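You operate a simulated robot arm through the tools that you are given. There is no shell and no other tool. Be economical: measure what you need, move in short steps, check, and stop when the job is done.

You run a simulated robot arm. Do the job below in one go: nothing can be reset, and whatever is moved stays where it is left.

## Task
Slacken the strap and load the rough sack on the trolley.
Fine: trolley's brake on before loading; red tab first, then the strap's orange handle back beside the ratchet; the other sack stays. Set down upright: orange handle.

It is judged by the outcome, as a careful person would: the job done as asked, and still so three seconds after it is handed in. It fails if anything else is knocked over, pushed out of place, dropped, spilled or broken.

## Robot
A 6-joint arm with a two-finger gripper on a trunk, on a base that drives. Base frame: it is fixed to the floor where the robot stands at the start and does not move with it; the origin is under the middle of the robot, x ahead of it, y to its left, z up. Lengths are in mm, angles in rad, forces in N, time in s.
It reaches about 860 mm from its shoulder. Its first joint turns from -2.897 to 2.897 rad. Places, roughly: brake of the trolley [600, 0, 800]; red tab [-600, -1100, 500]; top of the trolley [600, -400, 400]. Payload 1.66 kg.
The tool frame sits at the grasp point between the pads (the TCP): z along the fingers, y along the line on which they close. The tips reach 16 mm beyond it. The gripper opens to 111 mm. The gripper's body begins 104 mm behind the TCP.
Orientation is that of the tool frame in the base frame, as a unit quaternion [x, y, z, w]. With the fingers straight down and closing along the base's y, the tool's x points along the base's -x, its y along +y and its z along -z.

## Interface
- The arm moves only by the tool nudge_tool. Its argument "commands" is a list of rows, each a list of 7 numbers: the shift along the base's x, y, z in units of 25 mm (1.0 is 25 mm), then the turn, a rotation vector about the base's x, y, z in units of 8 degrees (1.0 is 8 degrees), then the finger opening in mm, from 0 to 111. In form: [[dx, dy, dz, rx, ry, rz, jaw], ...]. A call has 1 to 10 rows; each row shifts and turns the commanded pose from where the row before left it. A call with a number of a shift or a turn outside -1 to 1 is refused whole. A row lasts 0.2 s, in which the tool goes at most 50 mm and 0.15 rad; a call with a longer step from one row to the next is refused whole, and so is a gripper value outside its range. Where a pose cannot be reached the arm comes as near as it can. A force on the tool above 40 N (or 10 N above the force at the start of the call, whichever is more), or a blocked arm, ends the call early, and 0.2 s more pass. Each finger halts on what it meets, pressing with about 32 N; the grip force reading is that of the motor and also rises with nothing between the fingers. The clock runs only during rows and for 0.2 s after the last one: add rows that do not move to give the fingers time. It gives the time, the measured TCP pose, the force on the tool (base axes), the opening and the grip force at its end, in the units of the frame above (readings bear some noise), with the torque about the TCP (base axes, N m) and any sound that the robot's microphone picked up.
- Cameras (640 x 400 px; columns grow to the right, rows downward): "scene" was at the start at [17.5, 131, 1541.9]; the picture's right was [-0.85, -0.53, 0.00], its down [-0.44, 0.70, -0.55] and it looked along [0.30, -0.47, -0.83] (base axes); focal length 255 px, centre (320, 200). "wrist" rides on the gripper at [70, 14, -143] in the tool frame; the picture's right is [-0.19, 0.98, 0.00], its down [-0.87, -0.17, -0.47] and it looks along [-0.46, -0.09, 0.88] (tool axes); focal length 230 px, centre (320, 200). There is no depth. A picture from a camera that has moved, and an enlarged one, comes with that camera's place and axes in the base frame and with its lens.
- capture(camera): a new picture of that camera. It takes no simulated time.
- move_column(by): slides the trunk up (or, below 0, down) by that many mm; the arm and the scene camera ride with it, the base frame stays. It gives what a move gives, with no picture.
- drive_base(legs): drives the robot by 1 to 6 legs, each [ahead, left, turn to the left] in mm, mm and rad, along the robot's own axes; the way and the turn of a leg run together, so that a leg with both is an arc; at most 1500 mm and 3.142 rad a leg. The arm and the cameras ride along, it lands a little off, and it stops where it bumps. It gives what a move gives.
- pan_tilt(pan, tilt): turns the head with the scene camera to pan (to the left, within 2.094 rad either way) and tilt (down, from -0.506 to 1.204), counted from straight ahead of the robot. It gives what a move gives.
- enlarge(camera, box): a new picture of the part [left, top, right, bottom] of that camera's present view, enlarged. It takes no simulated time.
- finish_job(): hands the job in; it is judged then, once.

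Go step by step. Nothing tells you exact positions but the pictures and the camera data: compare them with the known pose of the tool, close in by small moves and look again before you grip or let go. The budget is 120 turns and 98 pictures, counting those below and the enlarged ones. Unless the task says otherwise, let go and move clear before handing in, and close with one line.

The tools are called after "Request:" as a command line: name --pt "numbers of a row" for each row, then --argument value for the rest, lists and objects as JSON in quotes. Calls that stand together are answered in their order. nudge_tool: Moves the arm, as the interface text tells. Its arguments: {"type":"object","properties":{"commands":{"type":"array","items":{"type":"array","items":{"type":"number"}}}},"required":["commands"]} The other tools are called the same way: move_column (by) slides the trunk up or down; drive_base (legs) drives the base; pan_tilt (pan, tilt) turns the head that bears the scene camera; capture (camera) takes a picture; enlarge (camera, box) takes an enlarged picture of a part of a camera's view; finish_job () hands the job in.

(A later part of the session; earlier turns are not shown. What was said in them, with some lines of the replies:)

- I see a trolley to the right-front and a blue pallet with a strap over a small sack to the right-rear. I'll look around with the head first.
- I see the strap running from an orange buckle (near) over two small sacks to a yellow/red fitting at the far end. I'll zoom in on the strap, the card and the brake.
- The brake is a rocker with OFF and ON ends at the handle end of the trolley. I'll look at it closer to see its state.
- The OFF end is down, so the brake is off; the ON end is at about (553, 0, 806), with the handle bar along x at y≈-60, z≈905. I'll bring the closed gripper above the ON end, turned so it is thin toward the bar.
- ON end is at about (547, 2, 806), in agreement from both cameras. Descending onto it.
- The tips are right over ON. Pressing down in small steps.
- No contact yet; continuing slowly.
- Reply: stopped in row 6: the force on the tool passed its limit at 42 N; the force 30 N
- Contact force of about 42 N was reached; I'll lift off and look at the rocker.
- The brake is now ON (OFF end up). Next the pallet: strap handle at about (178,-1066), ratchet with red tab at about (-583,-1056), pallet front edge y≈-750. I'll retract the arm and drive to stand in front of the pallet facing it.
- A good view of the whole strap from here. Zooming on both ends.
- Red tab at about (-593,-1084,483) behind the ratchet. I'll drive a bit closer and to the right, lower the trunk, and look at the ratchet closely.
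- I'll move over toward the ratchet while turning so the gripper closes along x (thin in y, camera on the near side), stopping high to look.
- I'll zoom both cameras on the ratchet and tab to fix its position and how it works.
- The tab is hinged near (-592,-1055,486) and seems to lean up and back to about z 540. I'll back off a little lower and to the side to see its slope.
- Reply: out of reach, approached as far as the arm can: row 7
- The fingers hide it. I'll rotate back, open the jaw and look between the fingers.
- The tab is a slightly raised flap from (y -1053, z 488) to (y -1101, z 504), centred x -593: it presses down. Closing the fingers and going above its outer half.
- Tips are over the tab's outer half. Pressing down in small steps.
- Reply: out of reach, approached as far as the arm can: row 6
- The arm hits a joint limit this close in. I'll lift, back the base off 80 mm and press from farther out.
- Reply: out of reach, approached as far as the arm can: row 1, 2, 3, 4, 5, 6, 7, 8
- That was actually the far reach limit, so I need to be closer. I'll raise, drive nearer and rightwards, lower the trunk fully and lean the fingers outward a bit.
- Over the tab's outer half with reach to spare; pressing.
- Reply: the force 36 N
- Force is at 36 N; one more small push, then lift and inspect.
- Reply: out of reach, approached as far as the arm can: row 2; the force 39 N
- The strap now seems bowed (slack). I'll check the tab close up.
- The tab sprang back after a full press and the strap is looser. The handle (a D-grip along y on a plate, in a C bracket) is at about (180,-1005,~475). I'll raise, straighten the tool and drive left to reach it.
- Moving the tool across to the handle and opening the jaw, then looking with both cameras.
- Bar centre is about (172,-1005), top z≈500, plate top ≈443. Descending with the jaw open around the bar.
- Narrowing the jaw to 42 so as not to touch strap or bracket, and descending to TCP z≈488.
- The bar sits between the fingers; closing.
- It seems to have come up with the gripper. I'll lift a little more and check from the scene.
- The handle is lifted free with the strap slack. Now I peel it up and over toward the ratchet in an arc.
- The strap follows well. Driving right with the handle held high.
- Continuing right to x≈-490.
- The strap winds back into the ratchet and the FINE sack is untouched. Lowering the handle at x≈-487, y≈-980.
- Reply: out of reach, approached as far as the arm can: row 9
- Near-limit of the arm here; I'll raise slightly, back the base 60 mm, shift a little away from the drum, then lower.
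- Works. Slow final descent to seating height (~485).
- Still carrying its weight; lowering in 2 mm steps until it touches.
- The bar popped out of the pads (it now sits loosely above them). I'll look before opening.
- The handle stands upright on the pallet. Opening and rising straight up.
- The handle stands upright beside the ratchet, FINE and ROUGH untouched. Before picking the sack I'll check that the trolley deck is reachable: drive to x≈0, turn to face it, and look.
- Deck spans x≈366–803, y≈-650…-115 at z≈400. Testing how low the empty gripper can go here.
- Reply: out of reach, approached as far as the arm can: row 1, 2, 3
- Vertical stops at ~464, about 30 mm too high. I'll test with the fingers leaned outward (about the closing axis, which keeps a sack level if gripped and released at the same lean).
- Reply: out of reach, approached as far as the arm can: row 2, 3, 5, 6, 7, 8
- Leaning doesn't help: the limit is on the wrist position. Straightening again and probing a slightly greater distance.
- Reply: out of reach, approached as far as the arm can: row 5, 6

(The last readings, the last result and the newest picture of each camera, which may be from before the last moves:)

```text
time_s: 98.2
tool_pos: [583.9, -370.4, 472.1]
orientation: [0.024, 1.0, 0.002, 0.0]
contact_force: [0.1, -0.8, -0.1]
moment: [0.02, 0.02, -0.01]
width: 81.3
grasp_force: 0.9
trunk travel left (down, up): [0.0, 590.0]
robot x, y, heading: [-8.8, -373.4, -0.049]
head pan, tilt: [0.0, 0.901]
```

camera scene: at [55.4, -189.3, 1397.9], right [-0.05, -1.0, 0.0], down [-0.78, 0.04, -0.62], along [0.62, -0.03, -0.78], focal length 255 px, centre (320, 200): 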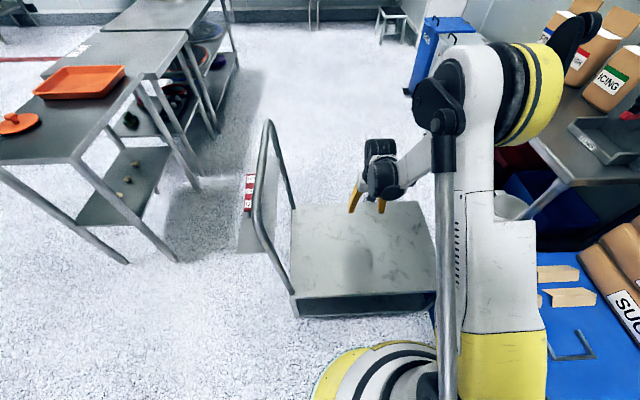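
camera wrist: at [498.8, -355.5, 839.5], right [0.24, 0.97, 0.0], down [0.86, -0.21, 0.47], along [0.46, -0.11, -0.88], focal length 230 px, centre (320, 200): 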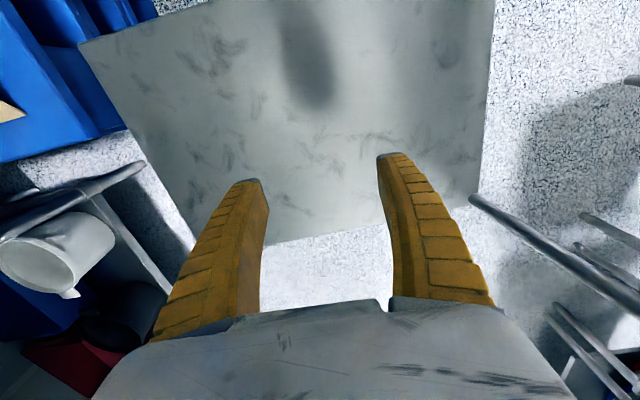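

At d≈592 it's still free at 472; probing downward here.

Request:
nudge_tool --pt "0 0 -0.3 0 0 0 80" --pt "0 0 -0.3 0 0 0 80" --pt "0 0 -0.3 0 0 0 80" --pt "0 0 -0.3 0 0 0 80"

```text
time_s: 99.2
tool_pos: [580.0, -371.2, 460.2]
orientation: [0.023, 1.0, 0.002, 0.001]
contact_force: [0.0, 0.1, 0.1]
moment: [0.04, 0.03, -0.02]
width: 81.6
grasp_force: 0.9
out of reach, approached as far as the arm can: row 3, 4
trunk travel left (down, up): [0.0, 590.0]
robot x, y, heading: [-8.4, -382.9, -0.046]
head pan, tilt: [0.0, 0.901]
```

Request:
nudge_tool --pt "-0.8 0 0 0 0 0 80" --pt "0 0 -0.3 0 0 0 80" --pt "0 0 -0.3 0 0 0 80" --pt "0 0 -0.3 0 0 0 80" --pt "0 0 0 0 0 0 80"

Request:
nudge_tool --pt "-0.8 0 0 0 0 0 80" --pt "-0.8 0 0 0 0 0 80" --pt "0 0 -0.3 0 0 0 80" --pt "0 0 -0.3 0 0 0 80" --pt "0 0 -0.3 0 0 0 80" --pt "0 0 0 0 0 0 80"

```text
time_s: 100.4
tool_pos: [573.2, -371.7, 458.1]
orientation: [0.023, 1.0, 0.001, 0.0]
contact_force: [-0.1, 0.2, -0.9]
moment: [0.01, 0.01, 0.01]
width: 81.3
grasp_force: 1.3
out of reach, approached as far as the arm can: row 1, 2, 3, 4
trunk travel left (down, up): [0.0, 590.0]
robot x, y, heading: [-8.5, -376.4, -0.045]
head pan, tilt: [0.0, 0.901]
```

```text
time_s: 101.8
tool_pos: [573.3, -371.1, 458.2]
orientation: [0.024, 1.0, 0.001, 0.0]
contact_force: [-0.2, 0.5, 0.3]
moment: [0.01, 0.01, -0.03]
width: 81.7
grasp_force: 0.9
out of reach, approached as far as the arm can: row 1, 2, 3, 4, 5
trunk travel left (down, up): [0.0, 590.0]
robot x, y, heading: [-10.7, -378.4, -0.042]
head pan, tilt: [0.0, 0.901]
```

The lowest the TCP goes is 458. I need the deck height and sack height precisely, so I take a wrist picture here to triangulate against the earlier one from 237 mm higher.

Request:
capture --camera "wrist"

Request:
capture --camera "scene"

```text
27 pictures are left
camera wrist: at [503.4, -355.2, 600.9], right [0.24, 0.97, 0.0], down [0.86, -0.21, 0.47], along [0.46, -0.11, -0.88], focal length 230 px, centre (320, 200)
```

wrist: 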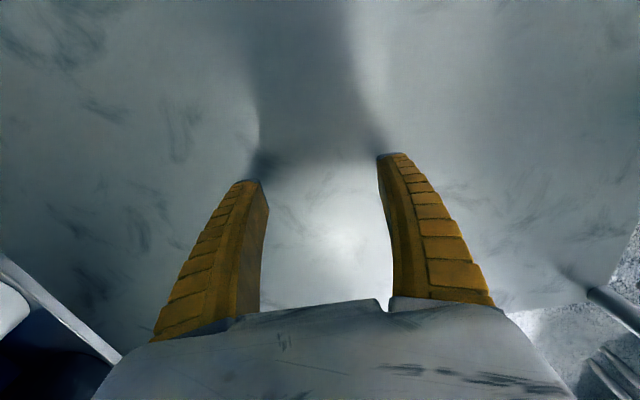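

```text
26 pictures are left
camera scene: at [55.4, -189.3, 1397.9], right [-0.05, -1.0, 0.0], down [-0.78, 0.04, -0.62], along [0.62, -0.03, -0.78], focal length 255 px, centre (320, 200)
```

scene: 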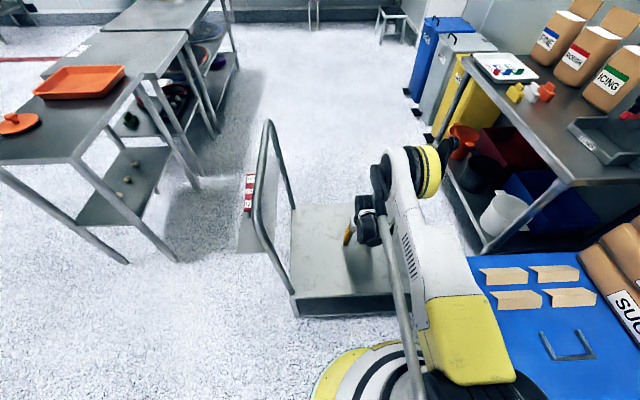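

The fingertips look close to the deck. I'll shift the tool 80 mm sideways and re-picture to triangulate deck smudges precisely.

Request:
enlarge --camera "wrist" --box '[80, 60, 272, 180]'

Request:
nudge_tool --pt "0 -0.8 0.3 0 0 0 80" --pt "0 -0.8 0 0 0 0 80" --pt "0 -0.8 0 0 0 0 80" --pt "0 -0.8 0 0 0 0 80" --pt "0 0 0 0 0 0 80"

Request:
enlarge --camera "wrist" --box '[160, 60, 352, 180]'

```text
3.33 times, centred on (176, 120) of wrist
camera zoom: at [503.4, -355.2, 600.9], right [0.24, 0.97, 0.0], down [0.86, -0.21, 0.47], along [0.46, -0.11, -0.88], focal length 767 px, centre (800, 467)
```

zoom: 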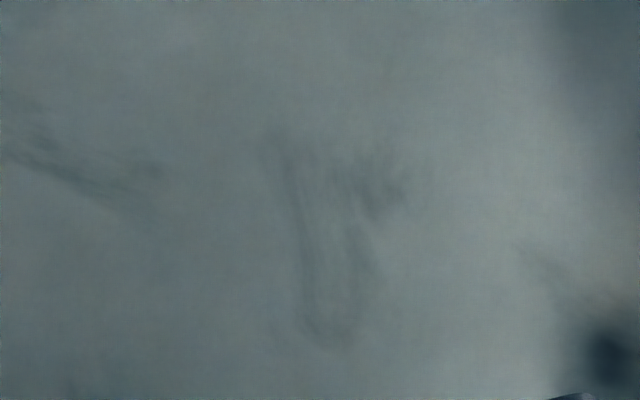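

```text
time_s: 103.0
tool_pos: [573.2, -451.7, 466.3]
orientation: [0.023, 1.0, 0.002, 0.0]
contact_force: [-0.3, -0.8, -0.2]
moment: [0.0, 0.0, -0.01]
width: 81.3
grasp_force: 0.7
trunk travel left (down, up): [0.0, 590.0]
robot x, y, heading: [-8.8, -379.1, -0.045]
head pan, tilt: [0.0, 0.901]
```

```text
3.33 times, centred on (256, 120) of wrist
camera zoom: at [504.0, -436.3, 609.5], right [0.24, 0.97, 0.0], down [0.86, -0.21, 0.47], along [0.46, -0.11, -0.88], focal length 767 px, centre (533, 467)
```

zoom: 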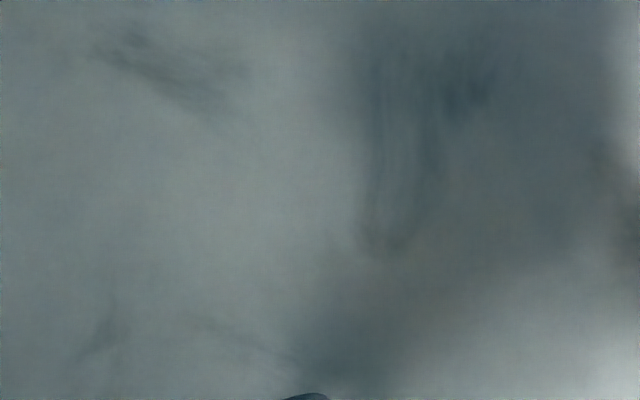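

Deck height comes out at ≈421 mm, so gripping the sack ~45 mm above its base makes the placing reachable. Raising, returning to face the pallet in front of the ROUGH sack.

Request:
nudge_tool --pt "0 0.8 1 0 0 0 100" --pt "0 0.8 1 0 0 0 100" --pt "0 0.8 1 0 0 0 100" --pt "0 0.8 1 0 0 0 100" --pt "0 0 1 0 0 0 100" --pt "0 0 1 0 0 0 100" --pt "0 0 1 0 0 0 100" --pt "0 0 1 0 0 0 100" --pt "0 0 1 0 0 0 100" --pt "0 0 1 0 0 0 100"

Request:
drive_base --legs '[[0, 0, -1.526], [25, -40, 0]]'

Request:
capture --camera "wrist"

Request:
capture --camera "scene"

```text
time_s: 105.2
tool_pos: [571.5, -372.8, 715.6]
orientation: [0.023, 1.0, 0.002, 0.0]
contact_force: [1.0, -0.7, -0.8]
moment: [0.0, 0.04, -0.01]
width: 100.3
grasp_force: 0.7
trunk travel left (down, up): [0.0, 590.0]
robot x, y, heading: [-11.6, -381.1, -0.045]
head pan, tilt: [0.0, 0.901]
```

```text
time_s: 109.8
tool_pos: [-19.8, -982.2, 716.4]
orientation: [0.71, 0.704, 0.001, 0.002]
contact_force: [0.8, 0.3, 0.3]
moment: [0.0, 0.01, -0.02]
width: 100.3
grasp_force: 1.0
trunk travel left (down, up): [0.0, 590.0]
robot x, y, heading: [-46.3, -405.1, -1.574]
head pan, tilt: [0.0, 0.901]
```

```text
23 pictures are left
camera wrist: at [-6.9, -913.1, 859.2], right [0.98, -0.2, 0.0], down [-0.18, -0.86, 0.47], along [-0.09, -0.46, -0.88], focal length 230 px, centre (320, 200)
```

wrist: 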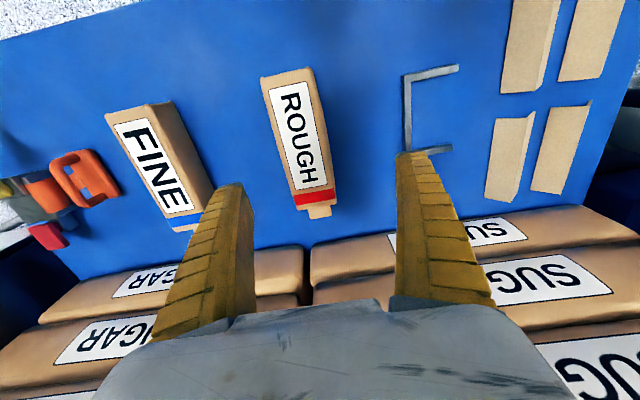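

```text
22 pictures are left
camera scene: at [140.8, -458.5, 1397.9], right [-1.0, 0.01, 0.0], down [0.01, 0.78, -0.62], along [0.0, -0.62, -0.78], focal length 255 px, centre (320, 200)
```

scene: 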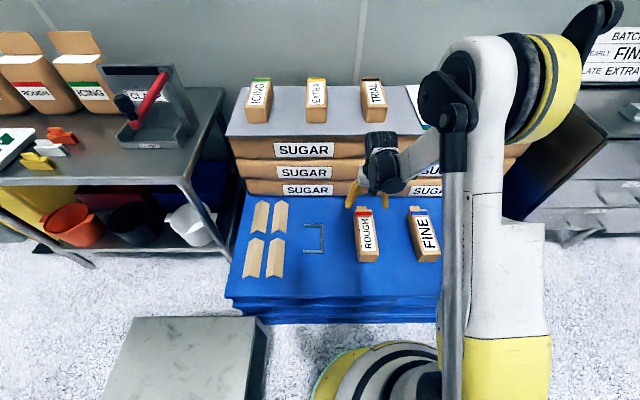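

Request:
enlarge --camera "wrist" --box '[220, 50, 412, 230]'

Request:
enlarge --camera "scene" --box '[330, 195, 410, 275]'

```text
2.22 times, centred on (316, 140) of wrist
camera zoom: at [-6.9, -913.1, 859.2], right [0.98, -0.2, 0.0], down [-0.18, -0.86, 0.47], along [-0.09, -0.46, -0.88], focal length 511 px, centre (329, 333)
```

zoom: 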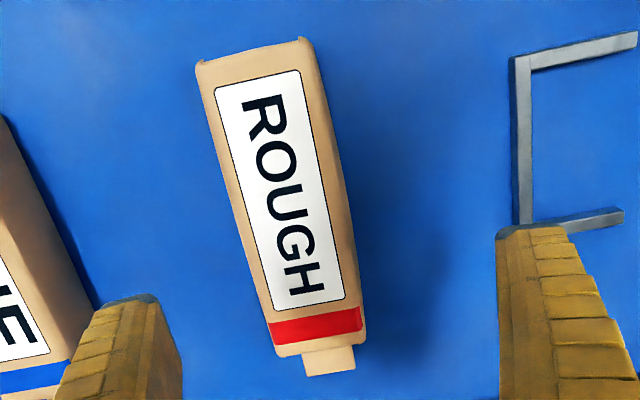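

```text
5.00 times, centred on (370, 235) of scene
camera zoom: at [140.8, -458.5, 1397.9], right [-1.0, 0.01, 0.0], down [0.01, 0.78, -0.62], along [0.0, -0.62, -0.78], focal length 1277 px, centre (70, 25)
```

zoom: 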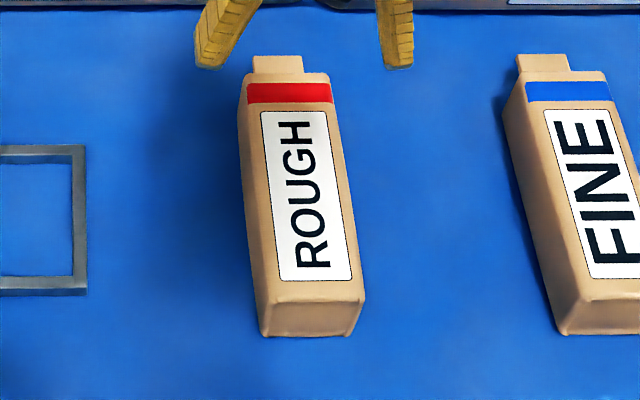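

The ROUGH sack is centred at about (-48,-988), top z≈512, ~75 wide, aligned with y; pallet ≈430. Going above it fully open and checking.

Request:
nudge_tool --pt "-0.6 -0.2 -1 0 0 0 111" --pt "-0.53 -0.1 -1 0 0 0 111" --pt "0 0 -1 0 0 0 111" --pt "0 0 -1 0 0 0 111" --pt "0 0 -1 0 0 0 111" --pt "0 0 -1 0 0 0 111" --pt "0 0 -1 0 0 0 111"

Request:
capture --camera "wrist"

Request:
enlarge --camera "scene" --box '[320, 170, 416, 275]'

```text
time_s: 111.5
tool_pos: [-49.3, -989.2, 542.2]
orientation: [0.709, 0.705, 0.001, 0.001]
contact_force: [0.5, -0.6, 0.3]
moment: [0.0, -0.03, 0.02]
width: 110.7
grasp_force: 0.1
trunk travel left (down, up): [0.0, 590.0]
robot x, y, heading: [-52.3, -402.5, -1.577]
head pan, tilt: [0.0, 0.901]
```

```text
19 pictures are left
camera wrist: at [-36.7, -919.2, 684.8], right [0.98, -0.2, 0.0], down [-0.18, -0.86, 0.47], along [-0.09, -0.46, -0.88], focal length 230 px, centre (320, 200)
```

wrist: 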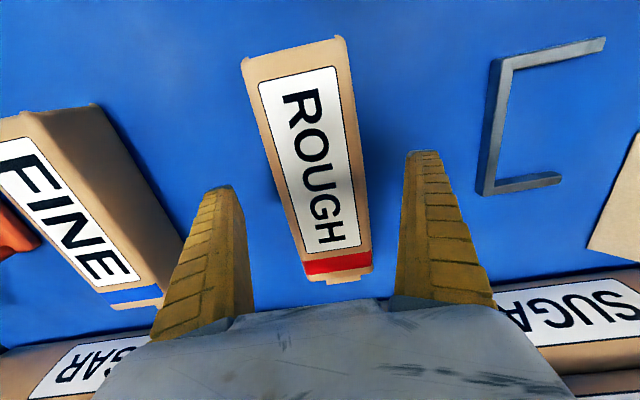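

```text
3.81 times, centred on (368, 222) of scene
camera zoom: at [140.8, -458.4, 1397.9], right [-1.0, 0.01, 0.0], down [0.01, 0.78, -0.62], along [0.0, -0.62, -0.78], focal length 973 px, centre (137, 114)
```

zoom: 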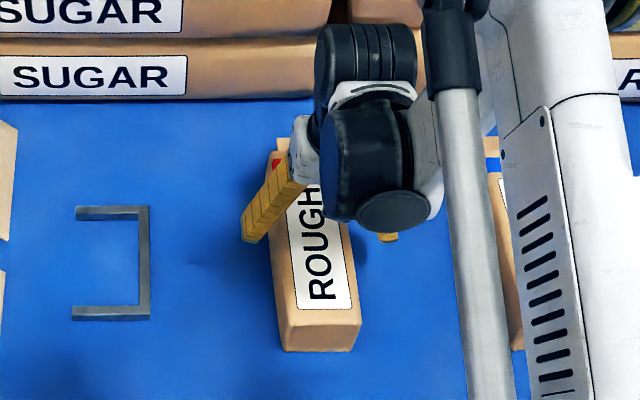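

The sack is well centred between the fingers. Descending to TCP z≈476.

Request:
nudge_tool --pt "0 0 -0.6 0 0 0 111" --pt "0 0 -0.6 0 0 0 111" --pt "0 0 -0.6 0 0 0 111" --pt "0 0 -0.5 0 0 0 111" --pt "0 0 -0.34 0 0 0 111" --pt "0 0 0 0 0 0 111"

Request:
capture --camera "wrist"

```text
time_s: 112.8
tool_pos: [-48.5, -990.7, 476.3]
orientation: [0.709, 0.705, 0.001, 0.001]
contact_force: [0.3, 0.6, -0.1]
moment: [0.0, 0.01, 0.01]
width: 111.3
grasp_force: 0.1
trunk travel left (down, up): [0.0, 590.0]
robot x, y, heading: [-48.1, -403.5, -1.58]
head pan, tilt: [0.0, 0.901]
```

```text
17 pictures are left
camera wrist: at [-35.4, -920.8, 618.2], right [0.98, -0.2, 0.0], down [-0.18, -0.86, 0.47], along [-0.09, -0.46, -0.88], focal length 230 px, centre (320, 200)
```

wrist: 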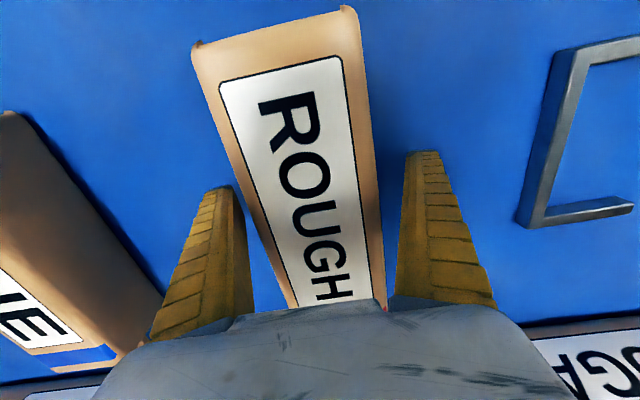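

Fingers straddle the sack. Closing and giving it time.

Request:
nudge_tool --pt "0 0 0 0 0 0 85" --pt "0 0 0 0 0 0 60" --pt "0 0 0 0 0 0 40" --pt "0 0 0 0 0 0 40" --pt "0 0 0 0 0 0 40" --pt "0 0 0 0 0 0 40"

Request:
nudge_tool --pt "0 0 0.2 0 0 0 40" --pt "0 0 0.3 0 0 0 40" --pt "0 0 0.4 0 0 0 40" --pt "0 0 0 0 0 0 40"

Request:
capture --camera "wrist"

```text
time_s: 114.2
tool_pos: [-49.1, -990.9, 475.4]
orientation: [0.71, 0.704, 0.001, 0.001]
contact_force: [0.3, -0.3, 0.3]
moment: [0.21, 0.02, 0.02]
width: 86.0
grasp_force: 31.9
trunk travel left (down, up): [0.0, 590.0]
robot x, y, heading: [-50.5, -401.1, -1.58]
head pan, tilt: [0.0, 0.901]
```

```text
time_s: 115.2
tool_pos: [-48.7, -990.6, 497.0]
orientation: [0.71, 0.704, 0.001, 0.002]
contact_force: [-0.6, 0.4, -10.2]
moment: [0.15, -0.01, -0.02]
width: 86.1
grasp_force: 31.9
trunk travel left (down, up): [0.0, 590.0]
robot x, y, heading: [-48.0, -402.6, -1.58]
head pan, tilt: [0.0, 0.901]
```

```text
16 pictures are left
camera wrist: at [-35.0, -920.8, 641.0], right [0.98, -0.2, 0.0], down [-0.18, -0.86, 0.47], along [-0.09, -0.46, -0.88], focal length 230 px, centre (320, 200)
```

wrist: 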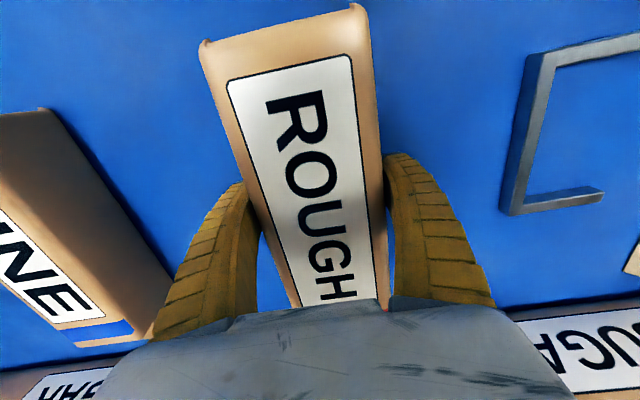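

Sack lifted (~1 kg), held level. Raising, then turning to the trolley.

Request:
nudge_tool --pt "0 0 0.5 0 0 0 40" --pt "0 0 0.8 0 0 0 40" --pt "0 0 0.8 0 0 0 40" --pt "0 0 0.8 0 0 0 40" --pt "0 0 0.8 0 0 0 40" --pt "0 0 0.8 0 0 0 40" --pt "0 0 0.6 0 0 0 40" --pt "0 0 0 0 0 0 40"

Request:
drive_base --legs '[[0, 0, 0.79], [0, 0, 0.79], [40, 0, 0]]'

Request:
capture --camera "wrist"

Request:
capture --camera "scene"

```text
time_s: 117.0
tool_pos: [-49.5, -992.1, 624.4]
orientation: [0.709, 0.705, 0.001, 0.001]
contact_force: [0.2, -0.1, -9.6]
moment: [0.2, 0.01, 0.0]
width: 85.9
grasp_force: 32.2
trunk travel left (down, up): [0.0, 590.0]
robot x, y, heading: [-48.7, -397.6, -1.58]
head pan, tilt: [0.0, 0.901]
```

```text
time_s: 122.0
tool_pos: [579.1, -405.4, 625.6]
orientation: [0.005, 1.0, 0.002, 0.0]
contact_force: [-0.9, -0.7, -9.1]
moment: [0.01, 0.21, 0.02]
width: 86.1
grasp_force: 31.9
trunk travel left (down, up): [0.0, 590.0]
robot x, y, heading: [-11.3, -398.7, -0.007]
head pan, tilt: [0.0, 0.901]
```

```text
15 pictures are left
camera wrist: at [510.2, -391.0, 768.5], right [0.2, 0.98, 0.0], down [0.86, -0.18, 0.47], along [0.46, -0.09, -0.88], focal length 230 px, centre (320, 200)
```

wrist: 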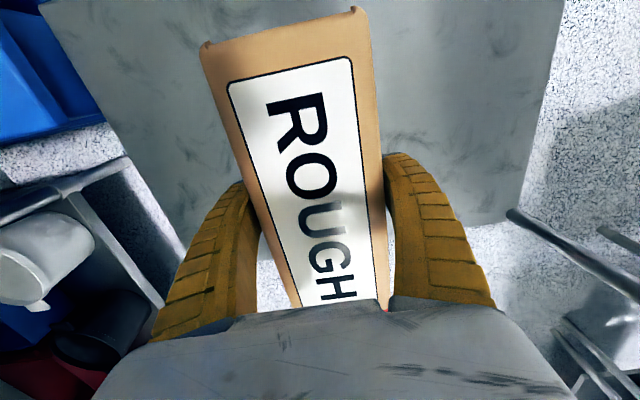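

```text
14 pictures are left
camera scene: at [48.4, -212.6, 1397.8], right [-0.01, -1.0, 0.0], down [-0.78, 0.01, -0.62], along [0.62, -0.01, -0.78], focal length 255 px, centre (320, 200)
```

scene: 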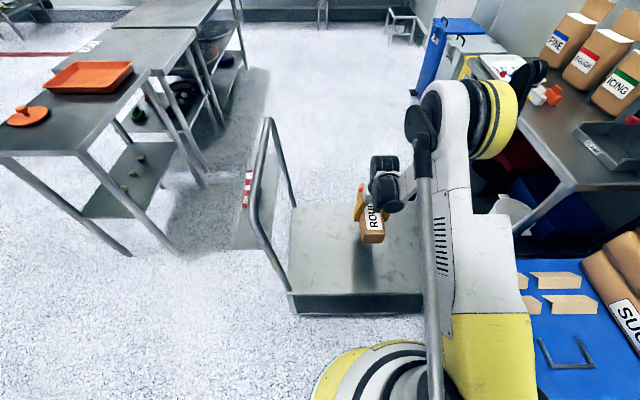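

The sack is over the middle of the deck. Lowering, slowly near the end.

Request:
nudge_tool --pt "0 0 -0.8 0 0 0 40" --pt "0 0 -0.8 0 0 0 40" --pt "0 0 -0.8 0 0 0 40" --pt "0 0 -0.8 0 0 0 40" --pt "0 0 -0.8 0 0 0 40" --pt "0 0 -0.7 0 0 0 40" --pt "0 0 -0.5 0 0 0 40" --pt "0 0 -0.3 0 0 0 40" --pt "0 0 0 0 0 0 40"

Request:
nudge_tool --pt "0 0 -0.12 0 0 0 40" --pt "0 0 -0.12 0 0 0 40" --pt "0 0 -0.12 0 0 0 40" --pt "0 0 0 0 0 0 40"

```text
time_s: 124.0
tool_pos: [580.6, -404.7, 485.8]
orientation: [0.005, 1.0, 0.002, 0.0]
contact_force: [0.0, -0.5, -9.9]
moment: [-0.05, 0.16, -0.01]
width: 85.9
grasp_force: 32.0
trunk travel left (down, up): [0.0, 590.0]
robot x, y, heading: [-9.4, -399.7, -0.011]
head pan, tilt: [0.0, 0.901]
```

```text
time_s: 125.0
tool_pos: [579.5, -404.9, 478.5]
orientation: [0.005, 1.0, 0.002, 0.0]
contact_force: [0.0, 0.3, -10.7]
moment: [0.01, 0.21, 0.02]
width: 85.9
grasp_force: 32.4
trunk travel left (down, up): [0.0, 590.0]
robot x, y, heading: [-10.0, -402.0, -0.006]
head pan, tilt: [0.0, 0.901]
```

Request:
nudge_tool --pt "0 0 -0.12 0 0 0 40" --pt "0 0 -0.12 0 0 0 40" --pt "0 0 -0.12 0 0 0 40" --pt "0 0 0 0 0 0 40"

Request:
nudge_tool --pt "0 0 -0.1 0 0 0 40" --pt "0 0 -0.1 0 0 0 40" --pt "0 0 0 0 0 0 40"

```text
time_s: 126.0
tool_pos: [579.8, -404.9, 470.2]
orientation: [0.005, 1.0, 0.002, 0.0]
contact_force: [0.2, 1.0, -9.9]
moment: [0.03, 0.19, -0.01]
width: 85.8
grasp_force: 31.9
trunk travel left (down, up): [0.0, 590.0]
robot x, y, heading: [-8.2, -402.0, -0.009]
head pan, tilt: [0.0, 0.901]
```

```text
time_s: 126.8
tool_pos: [578.6, -403.7, 463.9]
orientation: [0.005, 1.0, 0.002, -0.001]
contact_force: [0.4, -0.4, -10.0]
moment: [0.02, 0.19, 0.02]
width: 85.7
grasp_force: 31.8
trunk travel left (down, up): [0.0, 590.0]
robot x, y, heading: [-11.3, -402.2, -0.012]
head pan, tilt: [0.0, 0.901]
```

Still no contact at 464; looking at the remaining gap.

Request:
enlarge --camera "scene" --box '[330, 180, 410, 270]'

Request:
nudge_tool --pt "0 0 -0.1 0 0 0 40" --pt "0 0 -0.1 0 0 0 40" --pt "0 0 0 0 0 0 40"

```text
4.44 times, centred on (370, 225) of scene
camera zoom: at [48.4, -212.6, 1397.8], right [-0.01, -1.0, 0.0], down [-0.78, 0.01, -0.62], along [0.62, -0.01, -0.78], focal length 1135 px, centre (98, 89)
```

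zoom: 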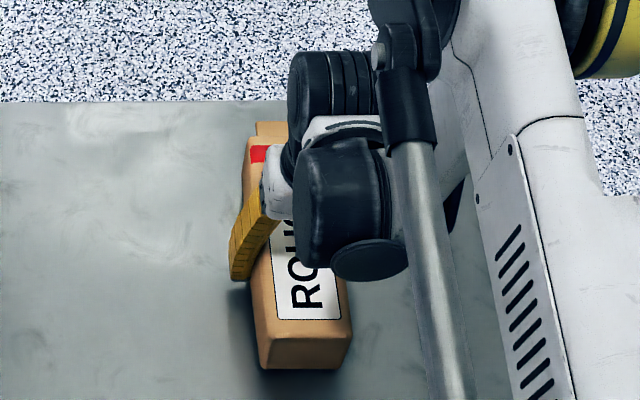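

```text
time_s: 127.6
tool_pos: [578.1, -404.6, 461.1]
orientation: [0.005, 1.0, 0.002, 0.0]
contact_force: [3.4, 3.4, 9.9]
moment: [-0.45, -0.18, 0.17]
width: 85.8
grasp_force: 31.6
trunk travel left (down, up): [0.0, 590.0]
robot x, y, heading: [-10.3, -400.0, -0.014]
head pan, tilt: [0.0, 0.901]
```

Contact: the sack now rests on the deck. Opening and rising clear.

Request:
nudge_tool --pt "0 0 0.05 0 0 0 86" --pt "0 0 0 0 0 0 95" --pt "0 0 0 0 0 0 108" --pt "0 0 0 0 0 0 111" --pt "0 0 0 0 0 0 111"

Request:
nudge_tool --pt "0 0 0.5 0 0 0 111" --pt "0 0 0.8 0 0 0 111" --pt "0 0 1 0 0 0 111" --pt "0 0 1 0 0 0 111" --pt "0 0 1 0 0 0 111" --pt "0 0 1 0 0 0 111" --pt "0 0 1 0 0 0 111" --pt "0 0 1 0 0 0 111" --pt "0 0 1 0 0 0 111"

Request:
capture --camera "scene"

Request:
capture --camera "wrist"

```text
time_s: 128.8
tool_pos: [578.3, -405.0, 461.8]
orientation: [0.005, 1.0, 0.002, -0.001]
contact_force: [-0.2, -0.3, 0.4]
moment: [0.03, -0.05, -0.01]
width: 110.9
grasp_force: 0.1
trunk travel left (down, up): [0.0, 590.0]
robot x, y, heading: [-9.5, -401.5, -0.006]
head pan, tilt: [0.0, 0.901]
```

```text
time_s: 130.8
tool_pos: [578.5, -404.6, 669.3]
orientation: [0.005, 1.0, 0.002, 0.0]
contact_force: [-0.8, 0.5, 0.0]
moment: [-0.01, 0.03, -0.01]
width: 110.8
grasp_force: 0.1
trunk travel left (down, up): [0.0, 590.0]
robot x, y, heading: [-11.0, -406.3, -0.014]
head pan, tilt: [0.0, 0.901]
```

```text
12 pictures are left
camera scene: at [47.6, -212.6, 1397.9], right [-0.01, -1.0, 0.0], down [-0.78, 0.01, -0.62], along [0.62, -0.01, -0.78], focal length 255 px, centre (320, 200)
```

scene: 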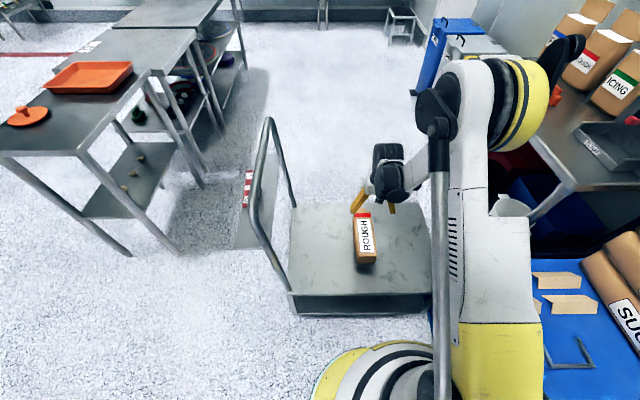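

```text
11 pictures are left
camera wrist: at [509.2, -391.0, 813.3], right [0.2, 0.98, 0.0], down [0.86, -0.18, 0.47], along [0.46, -0.09, -0.88], focal length 230 px, centre (320, 200)
```

wrist: 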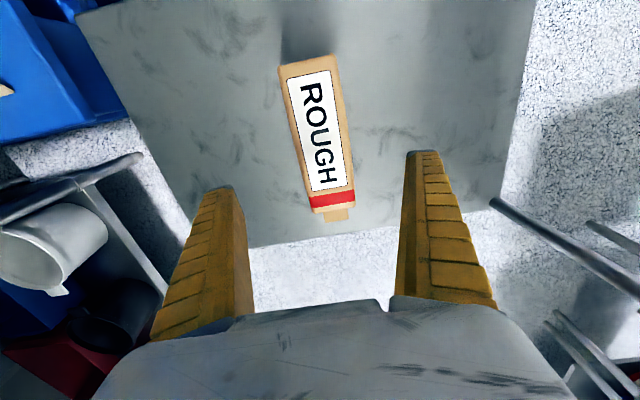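

The ROUGH sack sits on the deck. Final check of the brake and of the handle by the ratchet.

Request:
enlarge --camera "scene" --box '[220, 150, 300, 230]'

Request:
pan_tilt --pan -1.9 --tilt 0.8

Request:
capture --camera "scene"

```text
5.00 times, centred on (260, 190) of scene
camera zoom: at [47.6, -212.6, 1397.9], right [-0.01, -1.0, 0.0], down [-0.78, 0.01, -0.62], along [0.62, -0.01, -0.78], focal length 1277 px, centre (620, 250)
```

zoom: 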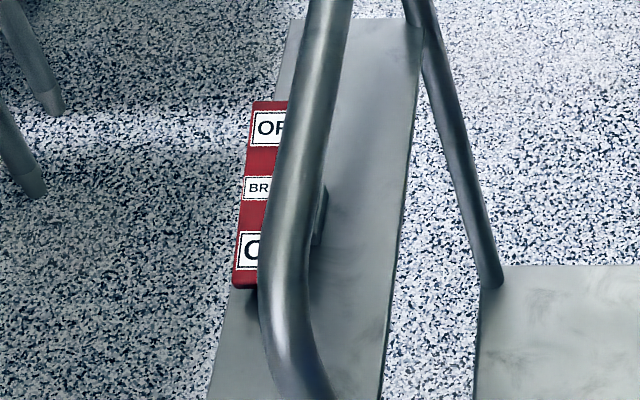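

```text
time_s: 132.7
tool_pos: [579.0, -405.5, 669.6]
orientation: [0.005, 1.0, 0.001, 0.0]
contact_force: [-0.2, -0.7, -0.4]
moment: [-0.02, 0.01, 0.02]
width: 110.7
grasp_force: 0.0
trunk travel left (down, up): [0.0, 590.0]
robot x, y, heading: [-4.6, -406.2, -0.012]
head pan, tilt: [-1.901, 0.799]
```

```text
9 pictures are left
camera scene: at [-54.8, -287.8, 1405.8], right [-0.94, 0.33, 0.0], down [0.24, 0.68, -0.7], along [-0.23, -0.66, -0.72], focal length 255 px, centre (320, 200)
```

scene: 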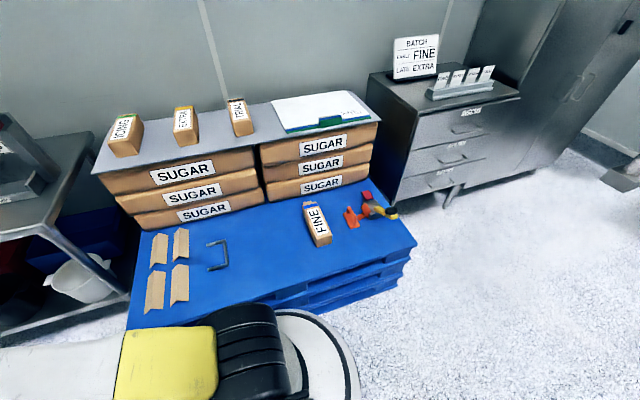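

The brake is still on, the handle stands upright beside the ratchet, FINE is in place, ROUGH is on the trolley, and the gripper is clear. Handing in.

Request:
finish_job

```text
The job is handed in.
```

The trolley's brake is on, the strap was released with the red tab, its orange handle stands upright beside the ratchet, and the ROUGH sack is on the trolley with FINE left in its place.
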